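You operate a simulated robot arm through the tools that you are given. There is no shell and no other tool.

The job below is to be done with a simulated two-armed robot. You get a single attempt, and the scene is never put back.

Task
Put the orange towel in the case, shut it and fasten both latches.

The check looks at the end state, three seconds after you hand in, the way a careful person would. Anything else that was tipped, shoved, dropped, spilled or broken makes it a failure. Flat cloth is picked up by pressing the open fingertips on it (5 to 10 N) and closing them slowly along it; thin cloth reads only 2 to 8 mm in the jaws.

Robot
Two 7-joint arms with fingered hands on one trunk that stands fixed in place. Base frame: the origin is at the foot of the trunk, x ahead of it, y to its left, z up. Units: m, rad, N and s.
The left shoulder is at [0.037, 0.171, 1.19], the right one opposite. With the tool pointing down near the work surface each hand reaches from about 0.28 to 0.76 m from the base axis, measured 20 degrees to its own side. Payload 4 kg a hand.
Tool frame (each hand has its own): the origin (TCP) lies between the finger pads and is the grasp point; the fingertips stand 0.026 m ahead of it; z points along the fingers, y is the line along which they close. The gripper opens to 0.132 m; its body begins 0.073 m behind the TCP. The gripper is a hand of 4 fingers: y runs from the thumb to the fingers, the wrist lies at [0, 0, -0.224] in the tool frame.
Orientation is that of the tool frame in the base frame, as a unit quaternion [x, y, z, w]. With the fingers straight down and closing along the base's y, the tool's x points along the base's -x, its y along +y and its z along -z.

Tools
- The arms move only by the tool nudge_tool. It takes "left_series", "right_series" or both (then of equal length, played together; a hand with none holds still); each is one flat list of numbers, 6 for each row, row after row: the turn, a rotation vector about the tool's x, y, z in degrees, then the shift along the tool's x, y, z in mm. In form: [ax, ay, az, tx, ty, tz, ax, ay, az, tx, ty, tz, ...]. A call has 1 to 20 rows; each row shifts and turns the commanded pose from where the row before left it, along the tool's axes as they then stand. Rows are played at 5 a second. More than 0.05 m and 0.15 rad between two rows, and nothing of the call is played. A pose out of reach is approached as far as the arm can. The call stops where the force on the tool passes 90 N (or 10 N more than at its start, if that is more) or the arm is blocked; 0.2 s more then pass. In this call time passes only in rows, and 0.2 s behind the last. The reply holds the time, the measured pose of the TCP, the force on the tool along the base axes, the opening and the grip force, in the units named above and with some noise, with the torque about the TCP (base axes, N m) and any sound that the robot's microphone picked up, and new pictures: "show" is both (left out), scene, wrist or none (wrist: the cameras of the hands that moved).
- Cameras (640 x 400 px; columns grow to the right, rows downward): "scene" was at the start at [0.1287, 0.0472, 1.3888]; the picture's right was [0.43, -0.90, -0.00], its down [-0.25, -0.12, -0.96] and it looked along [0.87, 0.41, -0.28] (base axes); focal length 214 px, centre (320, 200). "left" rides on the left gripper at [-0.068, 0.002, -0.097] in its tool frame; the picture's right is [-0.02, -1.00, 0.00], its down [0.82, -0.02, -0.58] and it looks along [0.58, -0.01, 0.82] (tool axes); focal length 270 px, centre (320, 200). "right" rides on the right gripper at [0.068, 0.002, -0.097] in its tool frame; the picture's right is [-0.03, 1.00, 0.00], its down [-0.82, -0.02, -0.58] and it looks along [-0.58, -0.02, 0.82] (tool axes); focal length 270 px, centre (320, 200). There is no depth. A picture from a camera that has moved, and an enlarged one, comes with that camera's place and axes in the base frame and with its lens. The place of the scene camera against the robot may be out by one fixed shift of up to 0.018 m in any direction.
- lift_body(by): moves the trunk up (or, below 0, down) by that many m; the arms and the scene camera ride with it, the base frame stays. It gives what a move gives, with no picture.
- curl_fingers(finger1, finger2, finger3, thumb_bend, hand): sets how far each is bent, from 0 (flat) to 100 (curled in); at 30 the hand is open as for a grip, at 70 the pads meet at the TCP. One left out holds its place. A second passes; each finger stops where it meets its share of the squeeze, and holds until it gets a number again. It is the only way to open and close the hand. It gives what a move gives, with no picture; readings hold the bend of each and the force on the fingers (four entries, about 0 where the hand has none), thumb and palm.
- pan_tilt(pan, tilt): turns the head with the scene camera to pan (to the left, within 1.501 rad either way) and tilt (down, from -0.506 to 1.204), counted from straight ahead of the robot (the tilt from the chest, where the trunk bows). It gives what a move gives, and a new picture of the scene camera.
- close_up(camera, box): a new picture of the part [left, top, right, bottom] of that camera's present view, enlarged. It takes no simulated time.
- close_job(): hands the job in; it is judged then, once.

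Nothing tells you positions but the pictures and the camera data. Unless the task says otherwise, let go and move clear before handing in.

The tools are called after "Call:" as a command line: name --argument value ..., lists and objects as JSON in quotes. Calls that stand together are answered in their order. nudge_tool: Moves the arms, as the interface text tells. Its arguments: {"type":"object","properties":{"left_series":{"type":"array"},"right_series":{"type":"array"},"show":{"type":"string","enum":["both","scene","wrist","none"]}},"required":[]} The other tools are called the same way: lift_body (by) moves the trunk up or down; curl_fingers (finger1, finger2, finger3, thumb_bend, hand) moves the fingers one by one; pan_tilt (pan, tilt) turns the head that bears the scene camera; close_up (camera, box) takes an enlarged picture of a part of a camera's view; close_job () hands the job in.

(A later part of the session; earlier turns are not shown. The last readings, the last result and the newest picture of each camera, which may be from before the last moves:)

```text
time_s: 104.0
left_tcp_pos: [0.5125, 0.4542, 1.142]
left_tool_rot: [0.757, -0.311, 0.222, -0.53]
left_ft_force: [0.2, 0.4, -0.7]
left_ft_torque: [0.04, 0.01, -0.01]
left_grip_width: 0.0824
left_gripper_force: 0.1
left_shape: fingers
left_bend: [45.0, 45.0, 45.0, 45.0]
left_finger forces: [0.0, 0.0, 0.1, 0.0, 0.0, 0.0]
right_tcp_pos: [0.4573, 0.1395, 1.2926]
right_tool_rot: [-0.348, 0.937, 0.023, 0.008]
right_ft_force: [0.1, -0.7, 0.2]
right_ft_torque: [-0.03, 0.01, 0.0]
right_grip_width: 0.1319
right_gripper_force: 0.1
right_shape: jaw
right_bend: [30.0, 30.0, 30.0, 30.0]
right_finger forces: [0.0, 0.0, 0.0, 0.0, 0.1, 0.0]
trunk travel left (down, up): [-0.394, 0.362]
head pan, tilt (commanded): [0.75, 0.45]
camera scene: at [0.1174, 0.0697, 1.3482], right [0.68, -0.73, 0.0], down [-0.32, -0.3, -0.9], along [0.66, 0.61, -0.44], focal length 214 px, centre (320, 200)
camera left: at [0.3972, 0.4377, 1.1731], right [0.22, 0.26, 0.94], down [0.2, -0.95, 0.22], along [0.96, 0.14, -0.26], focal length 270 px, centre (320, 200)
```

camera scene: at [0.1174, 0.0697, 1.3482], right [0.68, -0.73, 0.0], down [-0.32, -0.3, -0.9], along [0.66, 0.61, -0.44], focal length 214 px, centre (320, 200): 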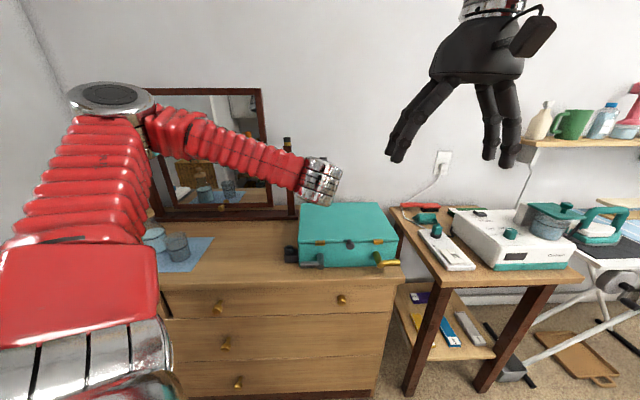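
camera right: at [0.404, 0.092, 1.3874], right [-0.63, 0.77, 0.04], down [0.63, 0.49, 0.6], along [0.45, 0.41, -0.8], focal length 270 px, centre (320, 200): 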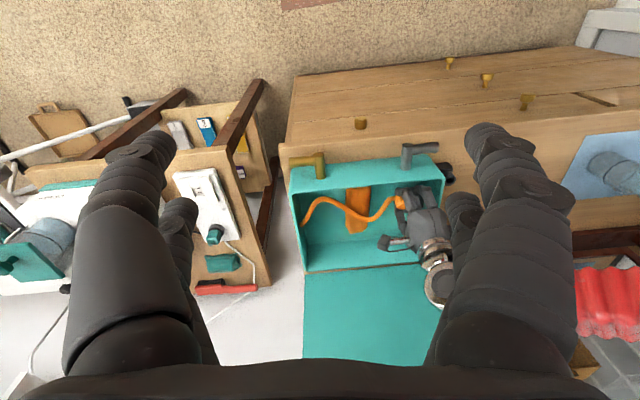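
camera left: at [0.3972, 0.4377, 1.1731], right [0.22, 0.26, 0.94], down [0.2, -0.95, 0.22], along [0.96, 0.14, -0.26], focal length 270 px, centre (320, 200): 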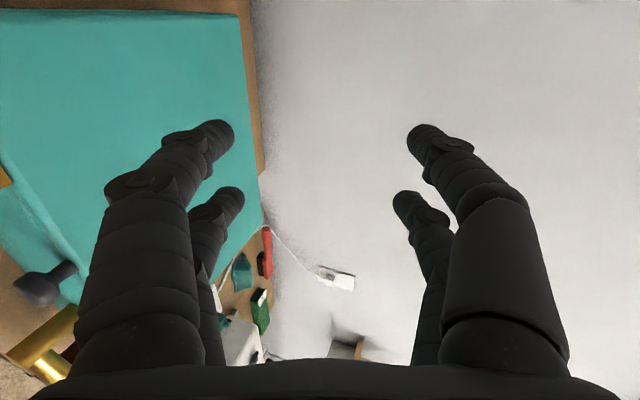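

The roll works: fingers 1 and 2 are now below, the thumb and finger 3 above. I'll bring the hand back and down in front of the left lever.

Call:
nudge_tool --left_series '[0, 0, 0, -6.2, 35.6, -9.2, 0, 0, 0, -6.2, 35.6, -9.2, 0, 0, 0, -6.2, 35.6, -9.2, 0, 0, 0, -6.2, 35.6, -9.2, 0, 0, 0, -6.2, 35.6, -9.2]' --show "both"

Call:
curl_fingers --hand "left" --finger3 50 --thumb_bend 50

Call:
close_up --camera "scene" --box '[270, 190, 390, 280]'

```text
time_s: 105.2
left_tcp_pos: [0.4396, 0.4026, 0.9817]
left_tool_rot: [0.758, -0.311, 0.221, -0.529]
left_ft_force: [-0.2, -0.4, 0.3]
left_ft_torque: [-0.03, 0.05, 0.03]
left_grip_width: 0.0825
left_gripper_force: 0.0
left_shape: fingers
left_bend: [45.0, 45.0, 45.0, 45.0]
left_finger forces: [0.0, 0.0, 0.1, 0.0, 0.1, 0.0]
left hand out of reach, approached as far as the arm can: row 4, 5
right_tcp_pos: [0.4572, 0.1396, 1.2917]
right_tool_rot: [-0.348, 0.937, 0.024, 0.007]
right_ft_force: [0.9, 0.9, -0.2]
right_ft_torque: [0.01, -0.01, 0.01]
right_grip_width: 0.132
right_gripper_force: 0.1
right_shape: jaw
right_bend: [30.0, 30.0, 30.0, 30.0]
right_finger forces: [0.1, 0.0, 0.0, 0.0, 0.0, 0.0]
trunk travel left (down, up): [-0.394, 0.362]
head pan, tilt (commanded): [0.75, 0.45]
camera scene: at [0.118, 0.0694, 1.3481], right [0.68, -0.73, 0.0], down [-0.32, -0.3, -0.9], along [0.66, 0.61, -0.44], focal length 214 px, centre (320, 200)
camera left: at [0.3247, 0.3866, 1.0129], right [0.22, 0.26, 0.94], down [0.2, -0.96, 0.22], along [0.96, 0.14, -0.26], focal length 270 px, centre (320, 200)
```

scene: 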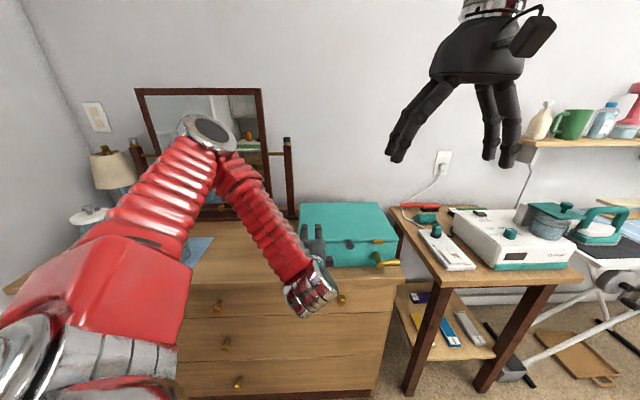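
left: 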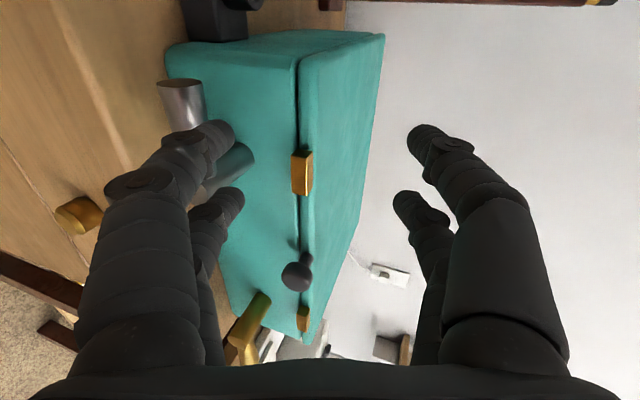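

```text
time_s: 106.2
left_tcp_pos: [0.4396, 0.4027, 0.9816]
left_tool_rot: [0.756, -0.312, 0.221, -0.531]
left_ft_force: [0.0, 0.5, 0.0]
left_ft_torque: [0.01, 0.01, 0.01]
left_grip_width: 0.0745
left_gripper_force: 0.0
left_shape: fingers
left_bend: [45.0, 45.0, 50.0, 50.0]
left_finger forces: [0.1, 0.0, 0.1, 0.1, 0.0, 0.0]
right_tcp_pos: [0.4565, 0.1391, 1.2919]
right_tool_rot: [-0.348, 0.937, 0.024, 0.008]
right_ft_force: [-0.8, 0.1, -0.3]
right_ft_torque: [0.0, -0.02, -0.01]
right_grip_width: 0.1321
right_gripper_force: 0.2
right_shape: jaw
right_bend: [30.0, 30.0, 30.0, 30.0]
right_finger forces: [0.0, 0.1, 0.0, 0.1, 0.1, 0.1]
trunk travel left (down, up): [-0.394, 0.362]
head pan, tilt (commanded): [0.75, 0.45]
```

```text
4.44 times, centred on (330, 235) of scene
camera zoom: at [0.1174, 0.0696, 1.3482], right [0.68, -0.73, 0.0], down [-0.32, -0.3, -0.9], along [0.66, 0.61, -0.44], focal length 953 px, centre (276, 44)
```

zoom: 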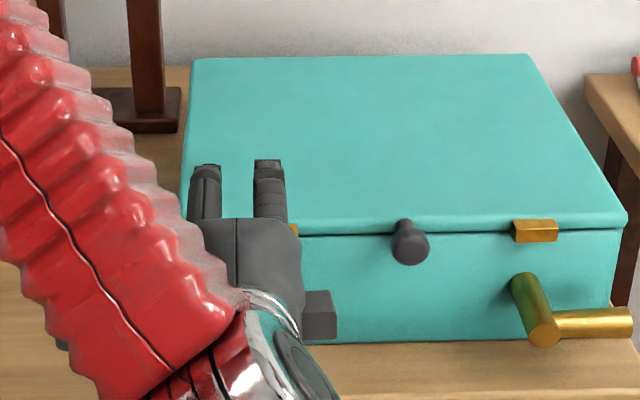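

The arm is too folded here; raising the trunk will give it room. First a closer look at the lever from the left camera.

Call:
close_up --camera "left" --box '[130, 50, 330, 210]'

Call:
lift_body --by 0.18

```text
2.50 times, centred on (230, 130) of left
camera zoom: at [0.3246, 0.3868, 1.0135], right [0.22, 0.26, 0.94], down [0.2, -0.96, 0.22], along [0.96, 0.14, -0.26], focal length 676 px, centre (545, 375)
```

zoom: 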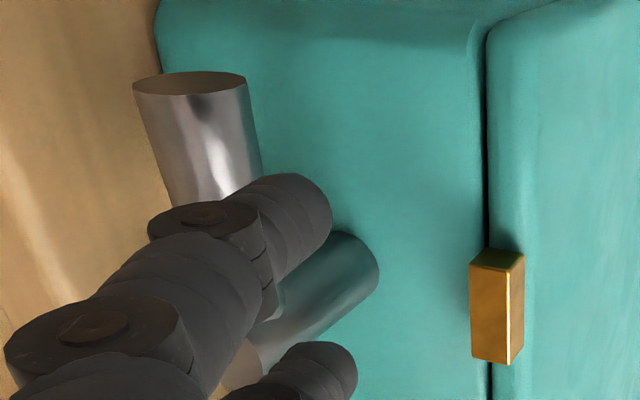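

```text
time_s: 108.2
left_tcp_pos: [0.4399, 0.4044, 1.1613]
left_tool_rot: [0.757, -0.313, 0.221, -0.529]
left_ft_force: [1.1, 0.1, 0.1]
left_ft_torque: [0.01, 0.01, 0.0]
left_grip_width: 0.0745
left_gripper_force: 0.1
left_shape: fingers
left_bend: [45.0, 45.0, 50.0, 50.0]
left_finger forces: [0.0, 0.0, 0.0, 0.0, 0.0, 0.1]
right_tcp_pos: [0.4567, 0.1402, 1.4728]
right_tool_rot: [-0.347, 0.937, 0.025, 0.007]
right_ft_force: [-0.1, -0.2, 0.2]
right_ft_torque: [0.02, 0.03, 0.0]
right_grip_width: 0.1319
right_gripper_force: 0.0
right_shape: jaw
right_bend: [30.0, 30.0, 30.0, 30.0]
right_finger forces: [0.0, 0.1, 0.0, 0.1, 0.0, 0.1]
trunk travel left (down, up): [-0.574, 0.182]
head pan, tilt (commanded): [0.75, 0.45]
```

Lever end is at about e1=-0.012, z=0.897, the hub at e1=0.049. With the trunk up 0.18 m the arm has room; lowering the hand in front of the lever.

Call:
nudge_tool --left_series '[0, 0, 0, -13, 8.4, -23.5, 0, 0, 0, 0, 39.4, 14.1, 0, 0, 0, 0, 39.4, 14.1, 0, 0, 0, 0, 39.4, 14.1, 0, 0, 0, 0, 39.4, 14.1]' --show "both"

Call:
close_up --camera "left" --box '[130, 50, 450, 250]'

```text
time_s: 109.4
left_tcp_pos: [0.426, 0.4249, 1.0715]
left_tool_rot: [0.758, -0.312, 0.221, -0.529]
left_ft_force: [-0.3, 0.1, 0.5]
left_ft_torque: [-0.04, -0.01, 0.06]
left_grip_width: 0.0742
left_gripper_force: 0.0
left_shape: fingers
left_bend: [45.0, 45.0, 50.0, 50.0]
left_finger forces: [0.0, 0.0, 0.0, 0.0, 0.0, 0.1]
left hand out of reach, approached as far as the arm can: row 1, 3, 4, 5
right_tcp_pos: [0.457, 0.1382, 1.4734]
right_tool_rot: [-0.348, 0.937, 0.024, 0.007]
right_ft_force: [0.2, -0.6, -0.4]
right_ft_torque: [0.02, -0.03, -0.02]
right_grip_width: 0.1317
right_gripper_force: 0.1
right_shape: jaw
right_bend: [30.0, 30.0, 30.0, 30.0]
right_finger forces: [0.0, 0.1, 0.1, 0.0, 0.1, 0.1]
trunk travel left (down, up): [-0.574, 0.182]
head pan, tilt (commanded): [0.75, 0.45]
camera scene: at [0.0938, 0.068, 1.5294], right [0.68, -0.73, 0.0], down [-0.32, -0.3, -0.9], along [0.66, 0.61, -0.44], focal length 214 px, centre (320, 200)
camera left: at [0.3108, 0.4095, 1.1024], right [0.22, 0.26, 0.94], down [0.2, -0.96, 0.22], along [0.95, 0.14, -0.26], focal length 270 px, centre (320, 200)
```

scene: 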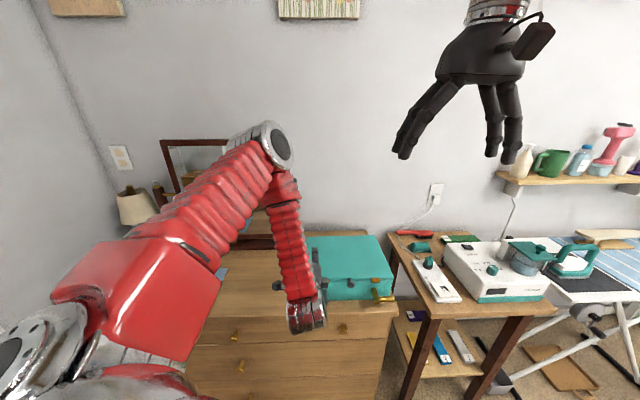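
left: 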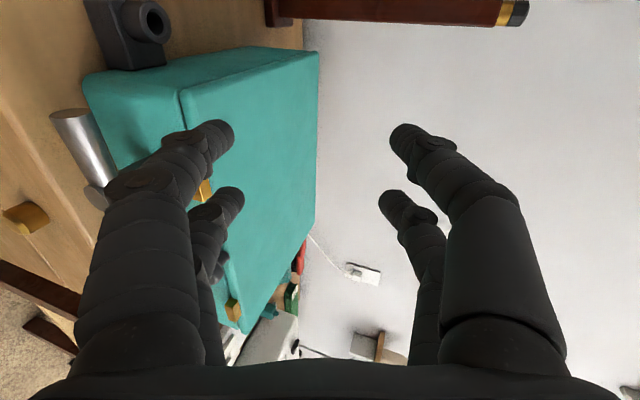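

```text
2.00 times, centred on (290, 150) of left
camera zoom: at [0.3108, 0.4095, 1.1024], right [0.22, 0.26, 0.94], down [0.2, -0.96, 0.22], along [0.95, 0.14, -0.26], focal length 541 px, centre (380, 300)
```

zoom: 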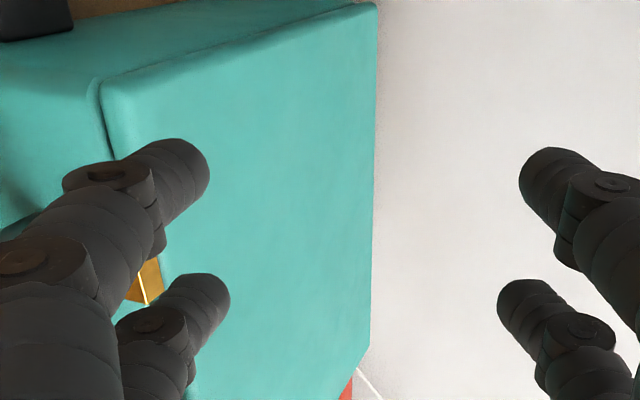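

This outward-pointing pose is too folded for the arm. Instead I'll point the hand down with the fingers closing front-to-back, so a single finger pair can pinch the lever's end and carry it round its arc without turning the hand.

Call:
nudge_tool --left_series '[0, 0, 0, 0, -30, 0, -8.4, 0, 0, 0, 0, 0, -8.4, 0, 0, 0, 0, 0, -8.4, 0, 0, 0, 0, 0, -8.4, 0, 0, 0, 0, 0, -8.4, 0, 0, 0, 0, 0, -8.4, 0, 0, 0, 0, 0, -8.4, 0, 0, 0, 0, 0, -8.4, 0, 0, 0, 0, 0, -3, 0, 0, 0, 0, 0]' --show "both"

```text
time_s: 111.6
left_tcp_pos: [0.4347, 0.4332, 1.0975]
left_tool_rot: [0.924, -0.382, 0.002, 0.002]
left_ft_force: [-0.8, -0.7, 0.9]
left_ft_torque: [0.01, 0.01, 0.01]
left_grip_width: 0.0743
left_gripper_force: 0.2
left_shape: fingers
left_bend: [45.0, 45.0, 50.0, 50.0]
left_finger forces: [0.0, 0.1, 0.0, 0.0, 0.0, 0.1]
right_tcp_pos: [0.4576, 0.139, 1.4738]
right_tool_rot: [-0.348, 0.937, 0.024, 0.008]
right_ft_force: [0.0, 0.5, -0.3]
right_ft_torque: [-0.01, -0.03, -0.04]
right_grip_width: 0.132
right_gripper_force: 0.0
right_shape: jaw
right_bend: [30.0, 30.0, 30.0, 30.0]
right_finger forces: [0.1, 0.0, 0.0, 0.0, 0.1, 0.0]
trunk travel left (down, up): [-0.574, 0.182]
head pan, tilt (commanded): [0.75, 0.45]
camera scene: at [0.0925, 0.0696, 1.5294], right [0.68, -0.73, 0.0], down [-0.32, -0.3, -0.9], along [0.66, 0.61, -0.44], focal length 214 px, centre (320, 200)
camera left: at [0.3829, 0.4815, 1.1936], right [0.69, 0.72, 0.0], down [0.59, -0.56, 0.58], along [0.42, -0.4, -0.81], focal length 270 px, centre (320, 200)
```

scene: 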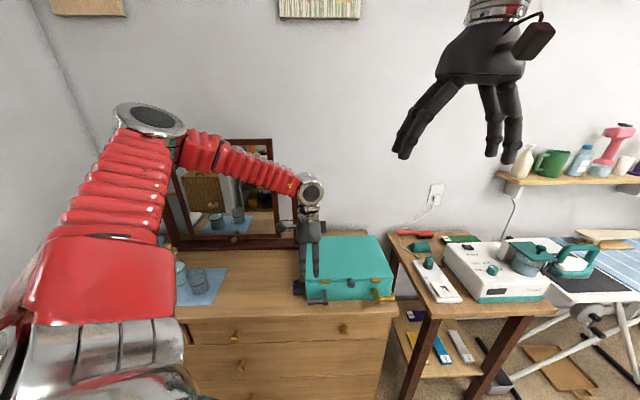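
left: 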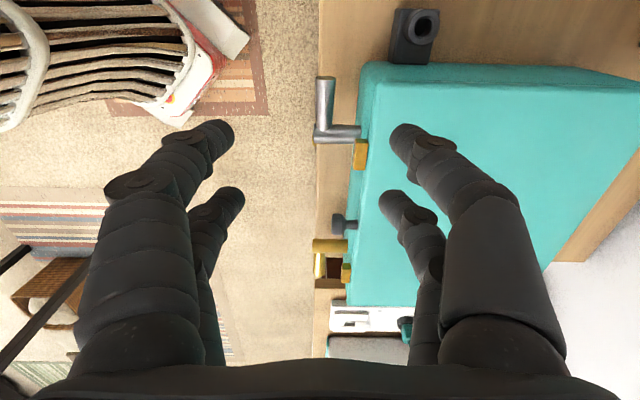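

Now both latches are in clear view from this side. Zooming in on the left one.

Call:
close_up --camera "left" --box '[270, 50, 420, 170]'

Call:
close_up --camera "left" --box '[270, 190, 420, 310]'

```text
3.33 times, centred on (345, 110) of left
camera zoom: at [0.3829, 0.4815, 1.1936], right [0.69, 0.72, 0.0], down [0.59, -0.56, 0.58], along [0.42, -0.4, -0.81], focal length 901 px, centre (237, 500)
```

zoom: 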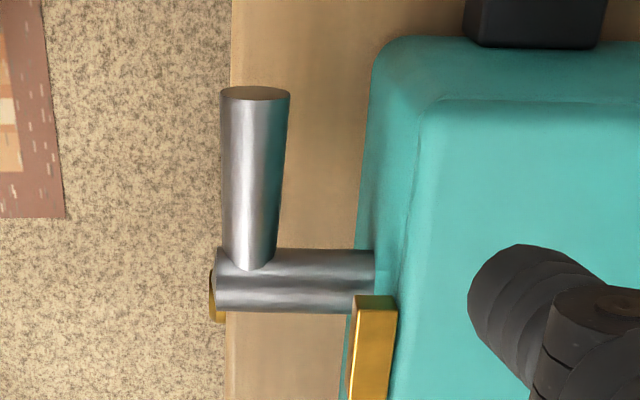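

```text
3.33 times, centred on (345, 250) of left
camera zoom: at [0.3829, 0.4815, 1.1936], right [0.69, 0.72, 0.0], down [0.59, -0.56, 0.58], along [0.42, -0.4, -0.81], focal length 901 px, centre (237, 33)
```

zoom: 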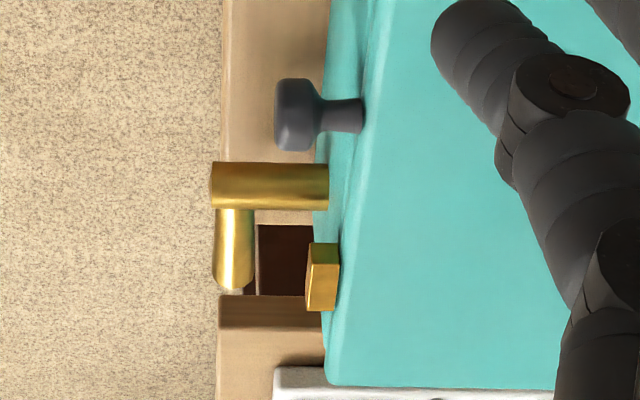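

Clear view: the left lever runs from its end at e1=-0.010 to the hub axis at e1=0.0505, at e2=0.617, z≈0.895. I'll set fingers 2 and 3 to a narrow opening and come down over the lever near its end.

Call:
curl_fingers --hand "left" --finger1 52 --finger2 59 --finger3 59 --thumb_bend 52

Call:
nudge_tool --left_series '[0, 0, 0, -4, 0, 34, 0, 0, 0, -4, 0, 34, 0, 0, 0, -4, 0, 34, 0, 0, 0, -4, 0, 30]' --show "wrist"

Call:
close_up --camera "left" --box '[200, 80, 440, 240]'

Call:
close_up --camera "scene" --box '[280, 220, 360, 310]'

```text
time_s: 112.6
left_tcp_pos: [0.4345, 0.4333, 1.0966]
left_tool_rot: [0.924, -0.383, 0.002, 0.002]
left_ft_force: [1.5, -0.9, 0.9]
left_ft_torque: [-0.03, 0.01, 0.0]
left_grip_width: 0.0598
left_gripper_force: 0.2
left_shape: fingers
left_bend: [52.0, 59.0, 59.0, 52.0]
left_finger forces: [0.0, 0.0, 0.0, 0.0, 0.1, 0.0]
right_tcp_pos: [0.4566, 0.1387, 1.4736]
right_tool_rot: [-0.347, 0.938, 0.023, 0.008]
right_ft_force: [0.5, -0.1, 0.8]
right_ft_torque: [0.0, 0.05, 0.0]
right_grip_width: 0.1319
right_gripper_force: 0.1
right_shape: jaw
right_bend: [30.0, 30.0, 30.0, 30.0]
right_finger forces: [0.1, 0.0, 0.0, 0.0, 0.0, 0.0]
trunk travel left (down, up): [-0.574, 0.182]
head pan, tilt (commanded): [0.75, 0.45]
```

```text
time_s: 113.6
left_tcp_pos: [0.4247, 0.4422, 0.9638]
left_tool_rot: [0.924, -0.382, 0.001, 0.002]
left_ft_force: [0.8, 0.1, -0.9]
left_ft_torque: [-0.03, 0.0, -0.02]
left_grip_width: 0.0598
left_gripper_force: 0.0
left_shape: fingers
left_bend: [52.0, 59.0, 59.0, 52.0]
left_finger forces: [0.0, 0.1, 0.0, 0.0, 0.1, 0.0]
right_tcp_pos: [0.4571, 0.1395, 1.4725]
right_tool_rot: [-0.347, 0.937, 0.024, 0.008]
right_ft_force: [-0.2, 0.3, 0.0]
right_ft_torque: [0.0, -0.02, 0.01]
right_grip_width: 0.132
right_gripper_force: 0.1
right_shape: jaw
right_bend: [30.0, 30.0, 30.0, 30.0]
right_finger forces: [0.0, 0.1, 0.1, 0.1, 0.1, 0.1]
trunk travel left (down, up): [-0.574, 0.182]
head pan, tilt (commanded): [0.75, 0.45]
camera left: at [0.3738, 0.4901, 1.06], right [0.69, 0.72, 0.0], down [0.59, -0.56, 0.58], along [0.42, -0.4, -0.81], focal length 270 px, centre (320, 200)
```

left: 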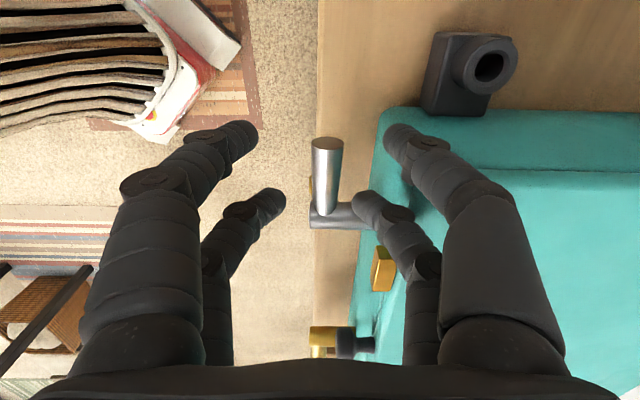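

```text
2.50 times, centred on (320, 160) of left
camera zoom: at [0.3738, 0.4901, 1.06], right [0.69, 0.72, 0.0], down [0.59, -0.56, 0.58], along [0.42, -0.4, -0.81], focal length 676 px, centre (320, 300)
```

zoom: 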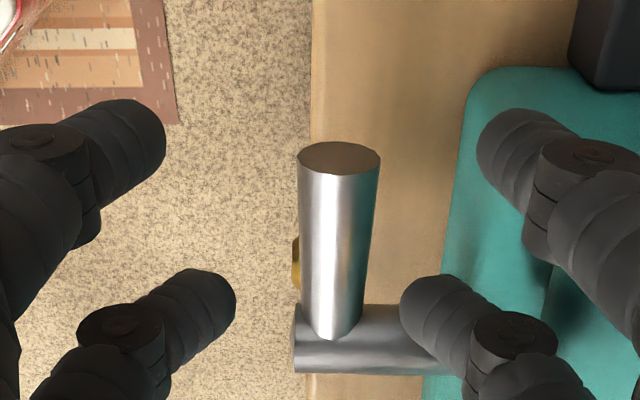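

```text
4.44 times, centred on (320, 265) of scene
camera zoom: at [0.0935, 0.0696, 1.5293], right [0.68, -0.73, 0.0], down [-0.32, -0.3, -0.9], along [0.66, 0.61, -0.44], focal length 953 px, centre (320, -89)
```

zoom: 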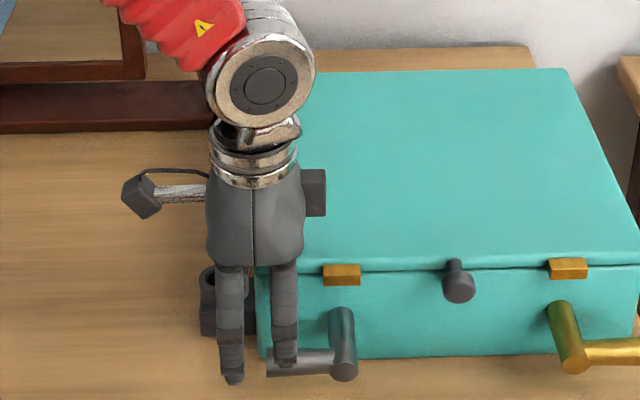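

Fingers 2 and 3 are lined up to straddle the lever. Descending onto it.

Call:
nudge_tool --left_series '[0, 0, 0, 0, -1, 20, 0, 0, 0, 0, 0, 20, 0, 0, 0, 0, 0, 10, 0, 0, 0, 0, 0, 7]' --show "none"

Call:
close_up --camera "left" --box '[200, 80, 440, 240]'

Call:
close_up --camera "scene" --box '[280, 220, 360, 310]'

```text
time_s: 114.6
left_tcp_pos: [0.4226, 0.4374, 0.9223]
left_tool_rot: [0.923, -0.384, 0.009, -0.002]
left_ft_force: [-37.6, -6.2, 69.4]
left_ft_torque: [2.11, -3.86, 0.16]
left_grip_width: 0.0597
left_gripper_force: 60.0
left_shape: fingers
left_bend: [52.0, 59.0, 61.0, 52.0]
left_finger forces: [0.1, 0.1, 120.1, 0.1, 0.0, 0.0]
right_tcp_pos: [0.4447, 0.1349, 1.4766]
right_tool_rot: [-0.346, 0.938, 0.025, 0.012]
right_ft_force: [0.6, 0.1, 1.5]
right_ft_torque: [0.0, -0.02, -0.01]
right_grip_width: 0.132
right_gripper_force: 0.1
right_shape: jaw
right_bend: [30.0, 30.0, 30.0, 30.0]
right_finger forces: [0.1, 0.0, 0.0, 0.0, 0.0, 0.1]
trunk travel left (down, up): [-0.574, 0.182]
head pan, tilt (commanded): [0.75, 0.45]
stopped in row 4 (left hand): the force on the tool passed its limit at 93 N (the readings are from after the stop); the commanded pose is now the measured one
```

```text
2.50 times, centred on (320, 160) of left
camera zoom: at [0.3696, 0.4856, 1.0186], right [0.69, 0.72, 0.01], down [0.58, -0.56, 0.59], along [0.43, -0.4, -0.81], focal length 676 px, centre (320, 300)
```

zoom: 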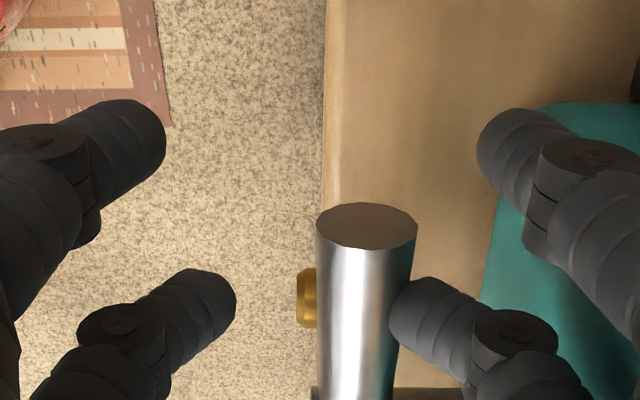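

```text
4.44 times, centred on (320, 265) of scene
camera zoom: at [0.0813, 0.0655, 1.5307], right [0.68, -0.73, 0.0], down [-0.31, -0.29, -0.9], along [0.66, 0.62, -0.43], focal length 953 px, centre (320, -89)
```

zoom: 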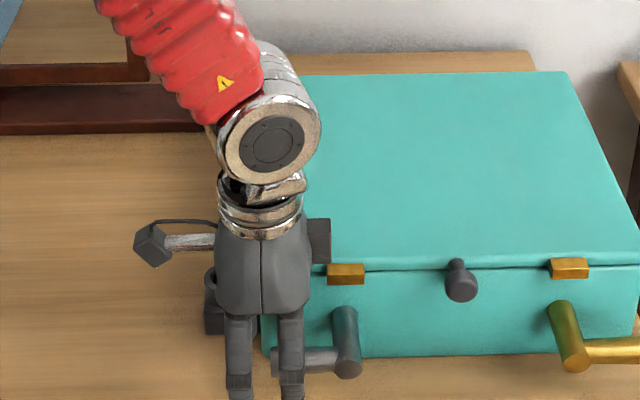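

Finger 3 came down on the lever itself. Backing off at once, then checking that nothing was moved.

Call:
nudge_tool --left_series '[0, 0, 0, 0, 0, -6, 0, 0, 0, 0, 0, -15, 0, 0, 0, 0, 0, -20]' --show "none"

Call:
close_up --camera "left" --box '[200, 80, 440, 240]'

Call:
close_up --camera "scene" --box '[270, 220, 420, 320]'

```text
time_s: 115.4
left_tcp_pos: [0.4262, 0.4416, 0.959]
left_tool_rot: [0.923, -0.384, 0.007, 0.0]
left_ft_force: [-6.1, -4.7, 1.2]
left_ft_torque: [0.19, -0.21, -0.1]
left_grip_width: 0.0594
left_gripper_force: 4.2
left_shape: fingers
left_bend: [52.0, 59.0, 59.0, 52.0]
left_finger forces: [0.0, 0.0, 7.9, 0.1, 0.0, 0.0]
right_tcp_pos: [0.4534, 0.1387, 1.475]
right_tool_rot: [-0.348, 0.937, 0.025, 0.008]
right_ft_force: [-0.1, 0.0, 0.0]
right_ft_torque: [0.01, -0.06, -0.05]
right_grip_width: 0.132
right_gripper_force: 0.1
right_shape: jaw
right_bend: [30.0, 30.0, 30.0, 30.0]
right_finger forces: [0.0, 0.0, 0.0, 0.0, 0.0, 0.1]
trunk travel left (down, up): [-0.574, 0.182]
head pan, tilt (commanded): [0.75, 0.45]
```

```text
2.50 times, centred on (320, 160) of left
camera zoom: at [0.3737, 0.4886, 1.0548], right [0.69, 0.72, 0.01], down [0.58, -0.56, 0.59], along [0.43, -0.4, -0.81], focal length 676 px, centre (320, 300)
```

zoom: 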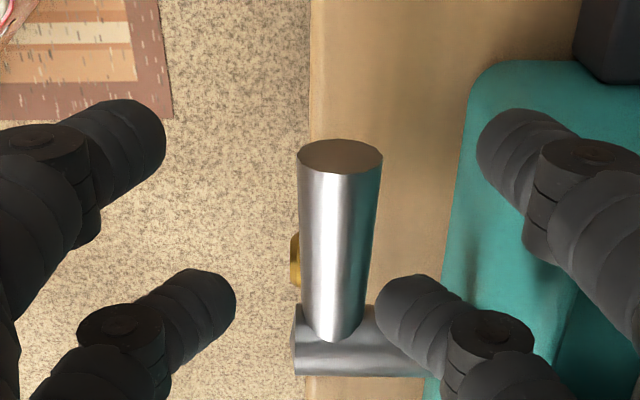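

```text
4.00 times, centred on (345, 270) of scene
camera zoom: at [0.0897, 0.0686, 1.5294], right [0.68, -0.73, 0.0], down [-0.32, -0.3, -0.9], along [0.66, 0.61, -0.43], focal length 858 px, centre (220, -80)
```

zoom: 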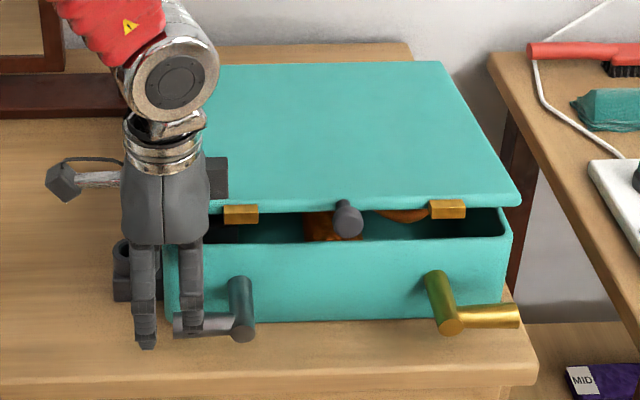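

The back finger has caught under the lid's edge and lifted it a little. I'll lower again to set the lid down, slide the hand toward the robot to free the finger, then rise.

Call:
nudge_tool --left_series '[0, 0, 0, 0, 0, 8, 0, 0, 0, 0, 0, 8, 0, 0, 0, 0, 7, 0, 0, 0, 0, 0, 7, 0, 0, 0, 0, 0, 7, 0, 0, 0, 0, 0, 7, 0]' --show "none"

Call:
close_up --camera "scene" --box '[270, 220, 420, 320]'

Call:
close_up --camera "left" --box '[200, 80, 440, 240]'

```text
time_s: 116.8
left_tcp_pos: [0.4065, 0.4216, 0.9418]
left_tool_rot: [0.923, -0.384, 0.005, 0.001]
left_ft_force: [-0.4, 0.0, 0.4]
left_ft_torque: [-0.04, 0.0, 0.01]
left_grip_width: 0.0596
left_gripper_force: 0.0
left_shape: fingers
left_bend: [52.0, 59.0, 59.0, 52.0]
left_finger forces: [0.0, 0.0, 0.0, 0.1, 0.0, 0.1]
right_tcp_pos: [0.4555, 0.1383, 1.4734]
right_tool_rot: [-0.347, 0.937, 0.025, 0.008]
right_ft_force: [-1.0, -0.6, -0.1]
right_ft_torque: [-0.01, 0.0, 0.01]
right_grip_width: 0.132
right_gripper_force: 0.0
right_shape: jaw
right_bend: [30.0, 30.0, 30.0, 30.0]
right_finger forces: [0.0, 0.0, 0.0, 0.0, 0.1, 0.0]
trunk travel left (down, up): [-0.574, 0.182]
head pan, tilt (commanded): [0.75, 0.45]
```

```text
4.00 times, centred on (345, 270) of scene
camera zoom: at [0.0927, 0.0692, 1.5294], right [0.68, -0.73, 0.0], down [-0.32, -0.3, -0.9], along [0.66, 0.61, -0.44], focal length 858 px, centre (220, -80)
```

zoom: 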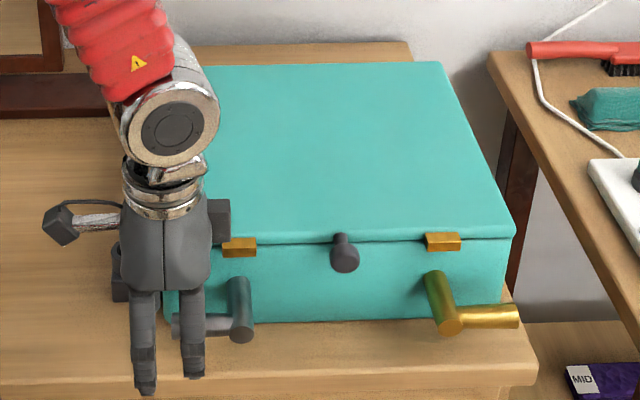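

```text
2.50 times, centred on (320, 160) of left
camera zoom: at [0.3566, 0.4688, 1.038], right [0.69, 0.72, 0.0], down [0.58, -0.56, 0.59], along [0.43, -0.4, -0.81], focal length 676 px, centre (320, 300)
```

zoom: 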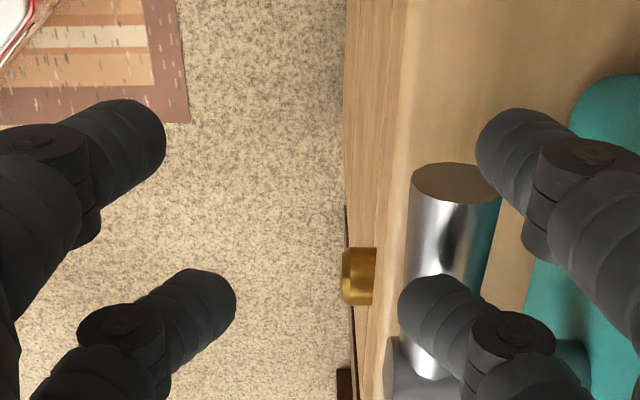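

The lid settled shut again and the case hasn't shifted. The back finger's knuckle fouls the lid edge when the hand points straight down, so I'll lift clear and lean the hand back about 45 degrees before taking the lever.

Call:
nudge_tool --left_series '[0, 0, 0, 0, 5, -30, 0, 0, 0, 0, 5, -30, 7.5, 0, 0, 0, 0, 0, 7.5, 0, 0, 0, 0, 0, 7.5, 0, 0, 0, 0, 0, 7.5, 0, 0, 0, 0, 0, 7.5, 0, 0, 0, 0, 0, 7.5, 0, 0, 0, 0, 0]' --show "both"

```text
time_s: 118.6
left_tcp_pos: [0.4009, 0.4138, 1.001]
left_tool_rot: [0.853, -0.352, 0.153, -0.354]
left_ft_force: [-0.3, -0.1, 0.4]
left_ft_torque: [0.01, 0.02, 0.03]
left_grip_width: 0.0592
left_gripper_force: 0.1
left_shape: fingers
left_bend: [52.0, 59.0, 59.0, 52.0]
left_finger forces: [0.1, 0.0, 0.1, 0.0, 0.0, 0.1]
right_tcp_pos: [0.4575, 0.1387, 1.4734]
right_tool_rot: [-0.348, 0.937, 0.024, 0.008]
right_ft_force: [0.4, -0.5, -0.1]
right_ft_torque: [0.04, 0.01, -0.03]
right_grip_width: 0.1321
right_gripper_force: 0.0
right_shape: jaw
right_bend: [30.0, 30.0, 30.0, 30.0]
right_finger forces: [0.0, 0.0, 0.0, 0.1, 0.1, 0.0]
trunk travel left (down, up): [-0.574, 0.182]
head pan, tilt (commanded): [0.75, 0.45]
camera scene: at [0.094, 0.0679, 1.5294], right [0.68, -0.73, 0.0], down [-0.32, -0.3, -0.9], along [0.66, 0.61, -0.44], focal length 214 px, centre (320, 200)
camera left: at [0.3019, 0.4138, 1.0675], right [0.48, 0.52, 0.71], down [0.29, -0.85, 0.43], along [0.83, 0.0, -0.56], focal length 270 px, centre (320, 200)
```

scene: 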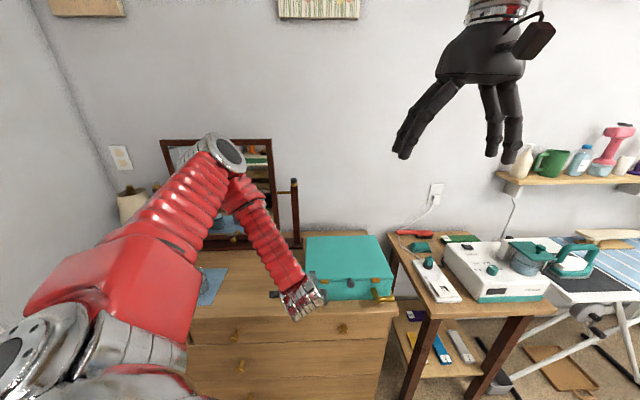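
left: 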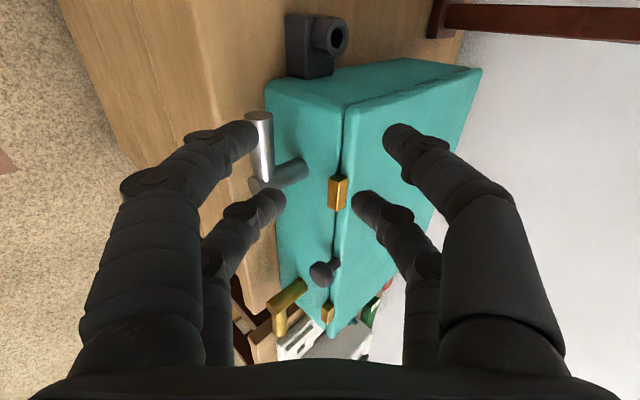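

This lean is reachable. Moving to line up with the lever along the approach direction, then checking.

Call:
nudge_tool --left_series '[0, 0, 0, 0.5, 23.3, 16.3, 0, 0, 0, 0.5, 23.3, 16.3]' --show "none"

Call:
close_up --camera "left" --box '[180, 60, 460, 240]'

Call:
close_up --camera "scene" --box '[280, 230, 360, 320]'

```text
time_s: 119.2
left_tcp_pos: [0.3932, 0.4212, 0.9732]
left_tool_rot: [0.854, -0.351, 0.153, -0.351]
left_ft_force: [0.3, -0.4, 0.0]
left_ft_torque: [-0.03, -0.04, -0.03]
left_grip_width: 0.0595
left_gripper_force: 0.0
left_shape: fingers
left_bend: [52.0, 59.0, 59.0, 52.0]
left_finger forces: [0.0, 0.1, 0.0, 0.0, 0.0, 0.1]
left hand out of reach, approached as far as the arm can: row 1, 2
right_tcp_pos: [0.4544, 0.1425, 1.4747]
right_tool_rot: [-0.348, 0.937, 0.022, 0.009]
right_ft_force: [-1.0, 0.6, -0.3]
right_ft_torque: [-0.04, -0.02, 0.02]
right_grip_width: 0.1322
right_gripper_force: 0.0
right_shape: jaw
right_bend: [30.0, 30.0, 30.0, 30.0]
right_finger forces: [0.1, 0.1, 0.0, 0.0, 0.0, 0.0]
trunk travel left (down, up): [-0.574, 0.182]
head pan, tilt (commanded): [0.75, 0.45]
```

```text
2.22 times, centred on (320, 150) of left
camera zoom: at [0.2949, 0.4218, 1.0401], right [0.48, 0.52, 0.71], down [0.29, -0.85, 0.44], along [0.83, 0.0, -0.56], focal length 601 px, centre (320, 311)
```

zoom: 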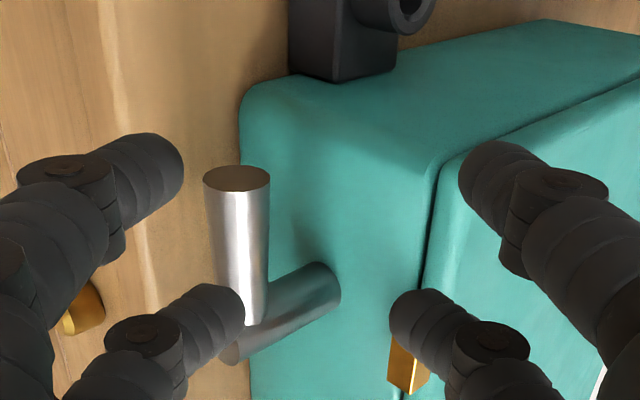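

```text
4.44 times, centred on (320, 275) of scene
camera zoom: at [0.0905, 0.0731, 1.5293], right [0.68, -0.73, 0.0], down [-0.32, -0.3, -0.9], along [0.66, 0.61, -0.44], focal length 953 px, centre (320, -133)
```

zoom: 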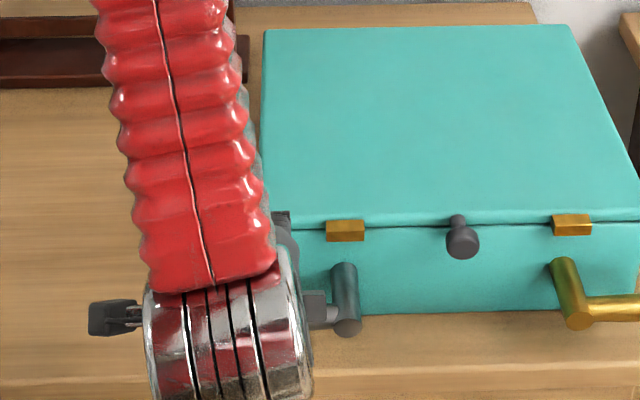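

Out of reach again with the trunk this high; the forearm comes down too steeply. I'll raise the hand and lower the trunk by 0.15 m.

Call:
nudge_tool --left_series '[0, 0, 0, 0, -28, -27, 0, 0, 0, 0, -28, -27, 0, 0, 0, 0, -28, -27, 0, 0, 0, 0, -28, -27]' --show "none"

Call:
lift_body --by -0.15

```text
time_s: 120.2
left_tcp_pos: [0.3957, 0.4254, 1.132]
left_tool_rot: [0.853, -0.353, 0.153, -0.353]
left_ft_force: [-0.3, -0.3, -0.4]
left_ft_torque: [0.0, -0.04, 0.0]
left_grip_width: 0.0592
left_gripper_force: 0.0
left_shape: fingers
left_bend: [52.0, 59.0, 59.0, 52.0]
left_finger forces: [0.0, 0.1, 0.0, 0.0, 0.0, 0.0]
right_tcp_pos: [0.4554, 0.1391, 1.4745]
right_tool_rot: [-0.349, 0.937, 0.024, 0.009]
right_ft_force: [-0.8, -0.3, 0.2]
right_ft_torque: [0.04, 0.02, 0.01]
right_grip_width: 0.1322
right_gripper_force: 0.0
right_shape: jaw
right_bend: [30.0, 30.0, 30.0, 30.0]
right_finger forces: [0.0, 0.0, 0.0, 0.0, 0.1, 0.1]
trunk travel left (down, up): [-0.574, 0.182]
head pan, tilt (commanded): [0.75, 0.45]
```

```text
time_s: 121.9
left_tcp_pos: [0.3988, 0.4239, 0.9698]
left_tool_rot: [0.856, -0.357, 0.139, -0.347]
left_ft_force: [-0.8, -1.0, -0.5]
left_ft_torque: [0.0, -0.02, 0.0]
left_grip_width: 0.0593
left_gripper_force: 0.0
left_shape: fingers
left_bend: [52.0, 59.0, 59.0, 52.0]
left_finger forces: [0.0, 0.1, 0.0, 0.0, 0.0, 0.1]
right_tcp_pos: [0.4553, 0.1397, 1.3241]
right_tool_rot: [-0.348, 0.937, 0.023, 0.009]
right_ft_force: [-0.6, -0.9, -0.1]
right_ft_torque: [-0.03, -0.03, 0.0]
right_grip_width: 0.1317
right_gripper_force: 0.0
right_shape: jaw
right_bend: [30.0, 30.0, 30.0, 30.0]
right_finger forces: [0.0, 0.1, 0.0, 0.0, 0.0, 0.1]
trunk travel left (down, up): [-0.424, 0.332]
head pan, tilt (commanded): [0.75, 0.45]
```

Call:
nudge_tool --left_series '[0, 0, 0, 4.8, 12.7, 12, 0, 0, 0, 4.8, 12.7, 12]' --show "none"

Call:
close_up --camera "left" --box '[180, 60, 460, 240]'

Call:
close_up --camera "scene" --box '[280, 200, 360, 290]'

```text
time_s: 122.5
left_tcp_pos: [0.4079, 0.4135, 0.9355]
left_tool_rot: [0.856, -0.358, 0.139, -0.348]
left_ft_force: [1.0, -0.6, 0.1]
left_ft_torque: [-0.02, 0.01, 0.01]
left_grip_width: 0.0593
left_gripper_force: 0.1
left_shape: fingers
left_bend: [52.0, 59.0, 59.0, 52.0]
left_finger forces: [0.0, 0.0, 0.0, 0.0, 0.0, 0.0]
right_tcp_pos: [0.4559, 0.1399, 1.323]
right_tool_rot: [-0.349, 0.937, 0.024, 0.008]
right_ft_force: [0.0, 0.2, 0.1]
right_ft_torque: [0.01, 0.01, -0.03]
right_grip_width: 0.1318
right_gripper_force: 0.1
right_shape: jaw
right_bend: [30.0, 30.0, 30.0, 30.0]
right_finger forces: [0.0, 0.1, 0.0, 0.0, 0.0, 0.0]
trunk travel left (down, up): [-0.424, 0.332]
head pan, tilt (commanded): [0.75, 0.45]
```

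```text
2.22 times, centred on (320, 150) of left
camera zoom: at [0.3088, 0.4138, 1.0045], right [0.5, 0.52, 0.69], down [0.3, -0.85, 0.42], along [0.81, 0.0, -0.58], focal length 601 px, centre (320, 311)
```

zoom: 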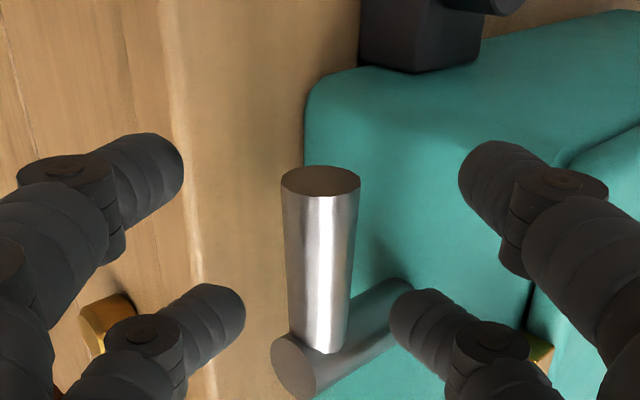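

```text
4.44 times, centred on (320, 245) of scene
camera zoom: at [0.1111, 0.0696, 1.3785], right [0.68, -0.73, 0.0], down [-0.32, -0.3, -0.9], along [0.66, 0.61, -0.44], focal length 953 px, centre (320, 0)
```

zoom: 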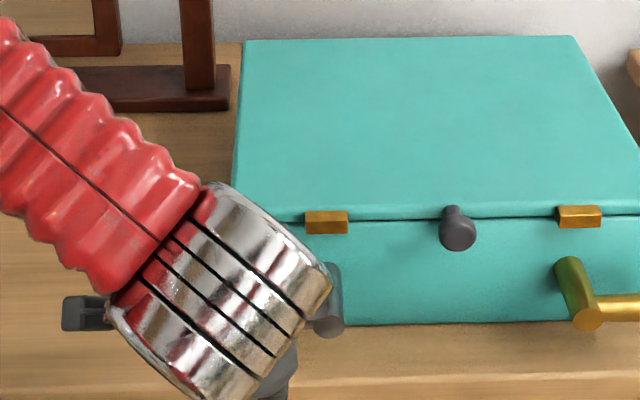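

The lever is now centred between finger 2 (below) and finger 3 (above). Advancing along the approach direction in small steps.

Call:
nudge_tool --left_series '[0, 0, 0, -4, 1, 12, 0, 0, 0, 0, 1, 10, 0, 0, 0, 0, 0, 8]' --show "none"

Call:
close_up --camera "left" --box '[180, 60, 460, 240]'

```text
time_s: 123.3
left_tcp_pos: [0.4162, 0.4324, 0.9119]
left_tool_rot: [0.856, -0.358, 0.139, -0.347]
left_ft_force: [-0.6, -0.2, 0.4]
left_ft_torque: [0.0, -0.02, 0.0]
left_grip_width: 0.0594
left_gripper_force: 0.1
left_shape: fingers
left_bend: [52.0, 59.0, 59.0, 52.0]
left_finger forces: [0.0, 0.0, 0.0, 0.0, 0.0, 0.0]
right_tcp_pos: [0.456, 0.1393, 1.3226]
right_tool_rot: [-0.348, 0.937, 0.023, 0.009]
right_ft_force: [-0.4, 0.1, 0.2]
right_ft_torque: [0.01, -0.01, 0.0]
right_grip_width: 0.1318
right_gripper_force: 0.1
right_shape: jaw
right_bend: [30.0, 30.0, 30.0, 30.0]
right_finger forces: [0.1, 0.0, 0.0, 0.0, 0.0, 0.0]
trunk travel left (down, up): [-0.424, 0.332]
head pan, tilt (commanded): [0.75, 0.45]
```

```text
2.22 times, centred on (320, 150) of left
camera zoom: at [0.319, 0.4319, 0.9821], right [0.5, 0.52, 0.69], down [0.3, -0.85, 0.42], along [0.81, 0.0, -0.58], focal length 601 px, centre (320, 311)
```

zoom: 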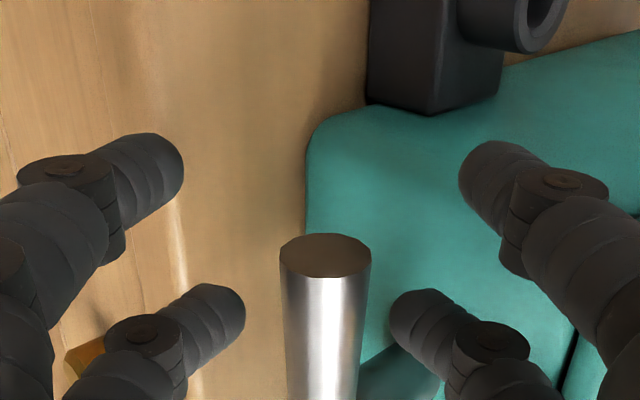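

Clear on both sides. Advancing 12 mm more, then closing fingers 2 and 3 gently on the lever.

Call:
nudge_tool --left_series '[0, 0, 0, 0, -0.5, 6, 0, 0, 0, 0, 0, 6]' --show "none"

Call:
curl_fingers --hand "left" --finger2 64 --finger3 64

Call:
close_up --camera "left" --box '[180, 100, 460, 280]'

```text
time_s: 123.9
left_tcp_pos: [0.4202, 0.4376, 0.9043]
left_tool_rot: [0.856, -0.357, 0.139, -0.347]
left_ft_force: [0.4, 0.2, -0.1]
left_ft_torque: [0.02, -0.01, 0.02]
left_grip_width: 0.0593
left_gripper_force: 0.0
left_shape: fingers
left_bend: [52.0, 59.0, 59.0, 52.0]
left_finger forces: [0.0, 0.1, 0.0, 0.1, 0.0, 0.0]
right_tcp_pos: [0.4572, 0.1397, 1.3241]
right_tool_rot: [-0.348, 0.937, 0.024, 0.009]
right_ft_force: [-0.1, -0.2, -0.9]
right_ft_torque: [0.0, -0.02, 0.0]
right_grip_width: 0.1322
right_gripper_force: 0.1
right_shape: jaw
right_bend: [30.0, 30.0, 30.0, 30.0]
right_finger forces: [0.0, 0.0, 0.1, 0.0, 0.0, 0.1]
trunk travel left (down, up): [-0.424, 0.332]
head pan, tilt (commanded): [0.75, 0.45]
```

```text
time_s: 124.9
left_tcp_pos: [0.4213, 0.4374, 0.9049]
left_tool_rot: [0.856, -0.357, 0.139, -0.347]
left_ft_force: [0.4, 0.8, 0.6]
left_ft_torque: [0.01, -0.03, 0.0]
left_grip_width: 0.0595
left_gripper_force: 0.1
left_shape: fingers
left_bend: [52.0, 64.0, 63.0, 52.0]
left_finger forces: [0.1, 0.1, 0.4, 0.1, 0.1, 0.0]
right_tcp_pos: [0.456, 0.1389, 1.324]
right_tool_rot: [-0.347, 0.937, 0.024, 0.008]
right_ft_force: [-0.3, 0.0, 0.1]
right_ft_torque: [-0.03, 0.02, 0.02]
right_grip_width: 0.1318
right_gripper_force: 0.0
right_shape: jaw
right_bend: [30.0, 30.0, 30.0, 30.0]
right_finger forces: [0.0, 0.0, 0.0, 0.0, 0.1, 0.0]
trunk travel left (down, up): [-0.424, 0.332]
head pan, tilt (commanded): [0.75, 0.45]
```

```text
2.22 times, centred on (320, 190) of left
camera zoom: at [0.324, 0.4378, 0.9726], right [0.5, 0.52, 0.69], down [0.31, -0.85, 0.42], along [0.81, 0.0, -0.58], focal length 601 px, centre (320, 222)
```

zoom: 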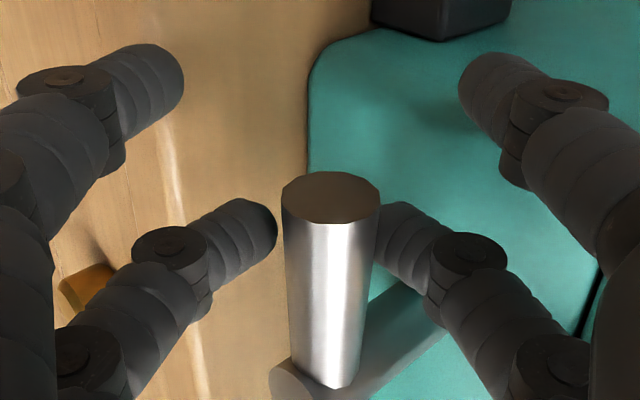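

Call:
curl_fingers --hand "left" --finger2 69 --finger3 67

Call:
close_up --camera "left" --box '[180, 100, 460, 280]'

```text
time_s: 125.9
left_tcp_pos: [0.4207, 0.4382, 0.903]
left_tool_rot: [0.856, -0.358, 0.139, -0.347]
left_ft_force: [0.7, 1.7, -1.1]
left_ft_torque: [0.02, 0.0, 0.05]
left_grip_width: 0.0593
left_gripper_force: 2.0
left_shape: fingers
left_bend: [52.0, 67.0, 64.0, 52.0]
left_finger forces: [0.0, 1.6, 2.3, 0.0, 0.0, 0.1]
right_tcp_pos: [0.4567, 0.1386, 1.3245]
right_tool_rot: [-0.348, 0.937, 0.023, 0.008]
right_ft_force: [0.0, -0.9, 0.2]
right_ft_torque: [-0.02, -0.01, -0.01]
right_grip_width: 0.1322
right_gripper_force: 0.0
right_shape: jaw
right_bend: [30.0, 30.0, 30.0, 30.0]
right_finger forces: [0.1, 0.0, 0.0, 0.0, 0.1, 0.0]
trunk travel left (down, up): [-0.424, 0.332]
head pan, tilt (commanded): [0.75, 0.45]
```

```text
2.22 times, centred on (320, 190) of left
camera zoom: at [0.3241, 0.4379, 0.9725], right [0.5, 0.52, 0.69], down [0.31, -0.85, 0.42], along [0.81, 0.0, -0.58], focal length 601 px, centre (320, 222)
```

zoom: 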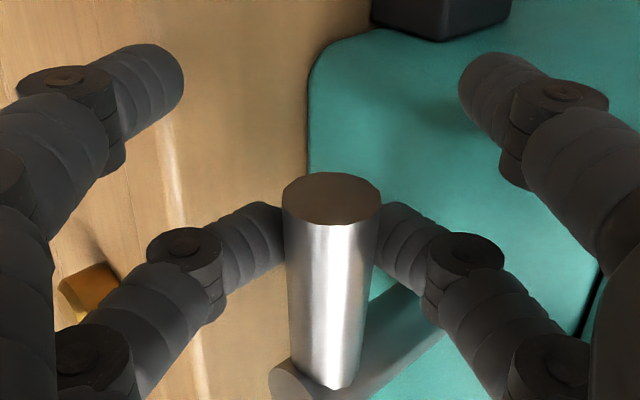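

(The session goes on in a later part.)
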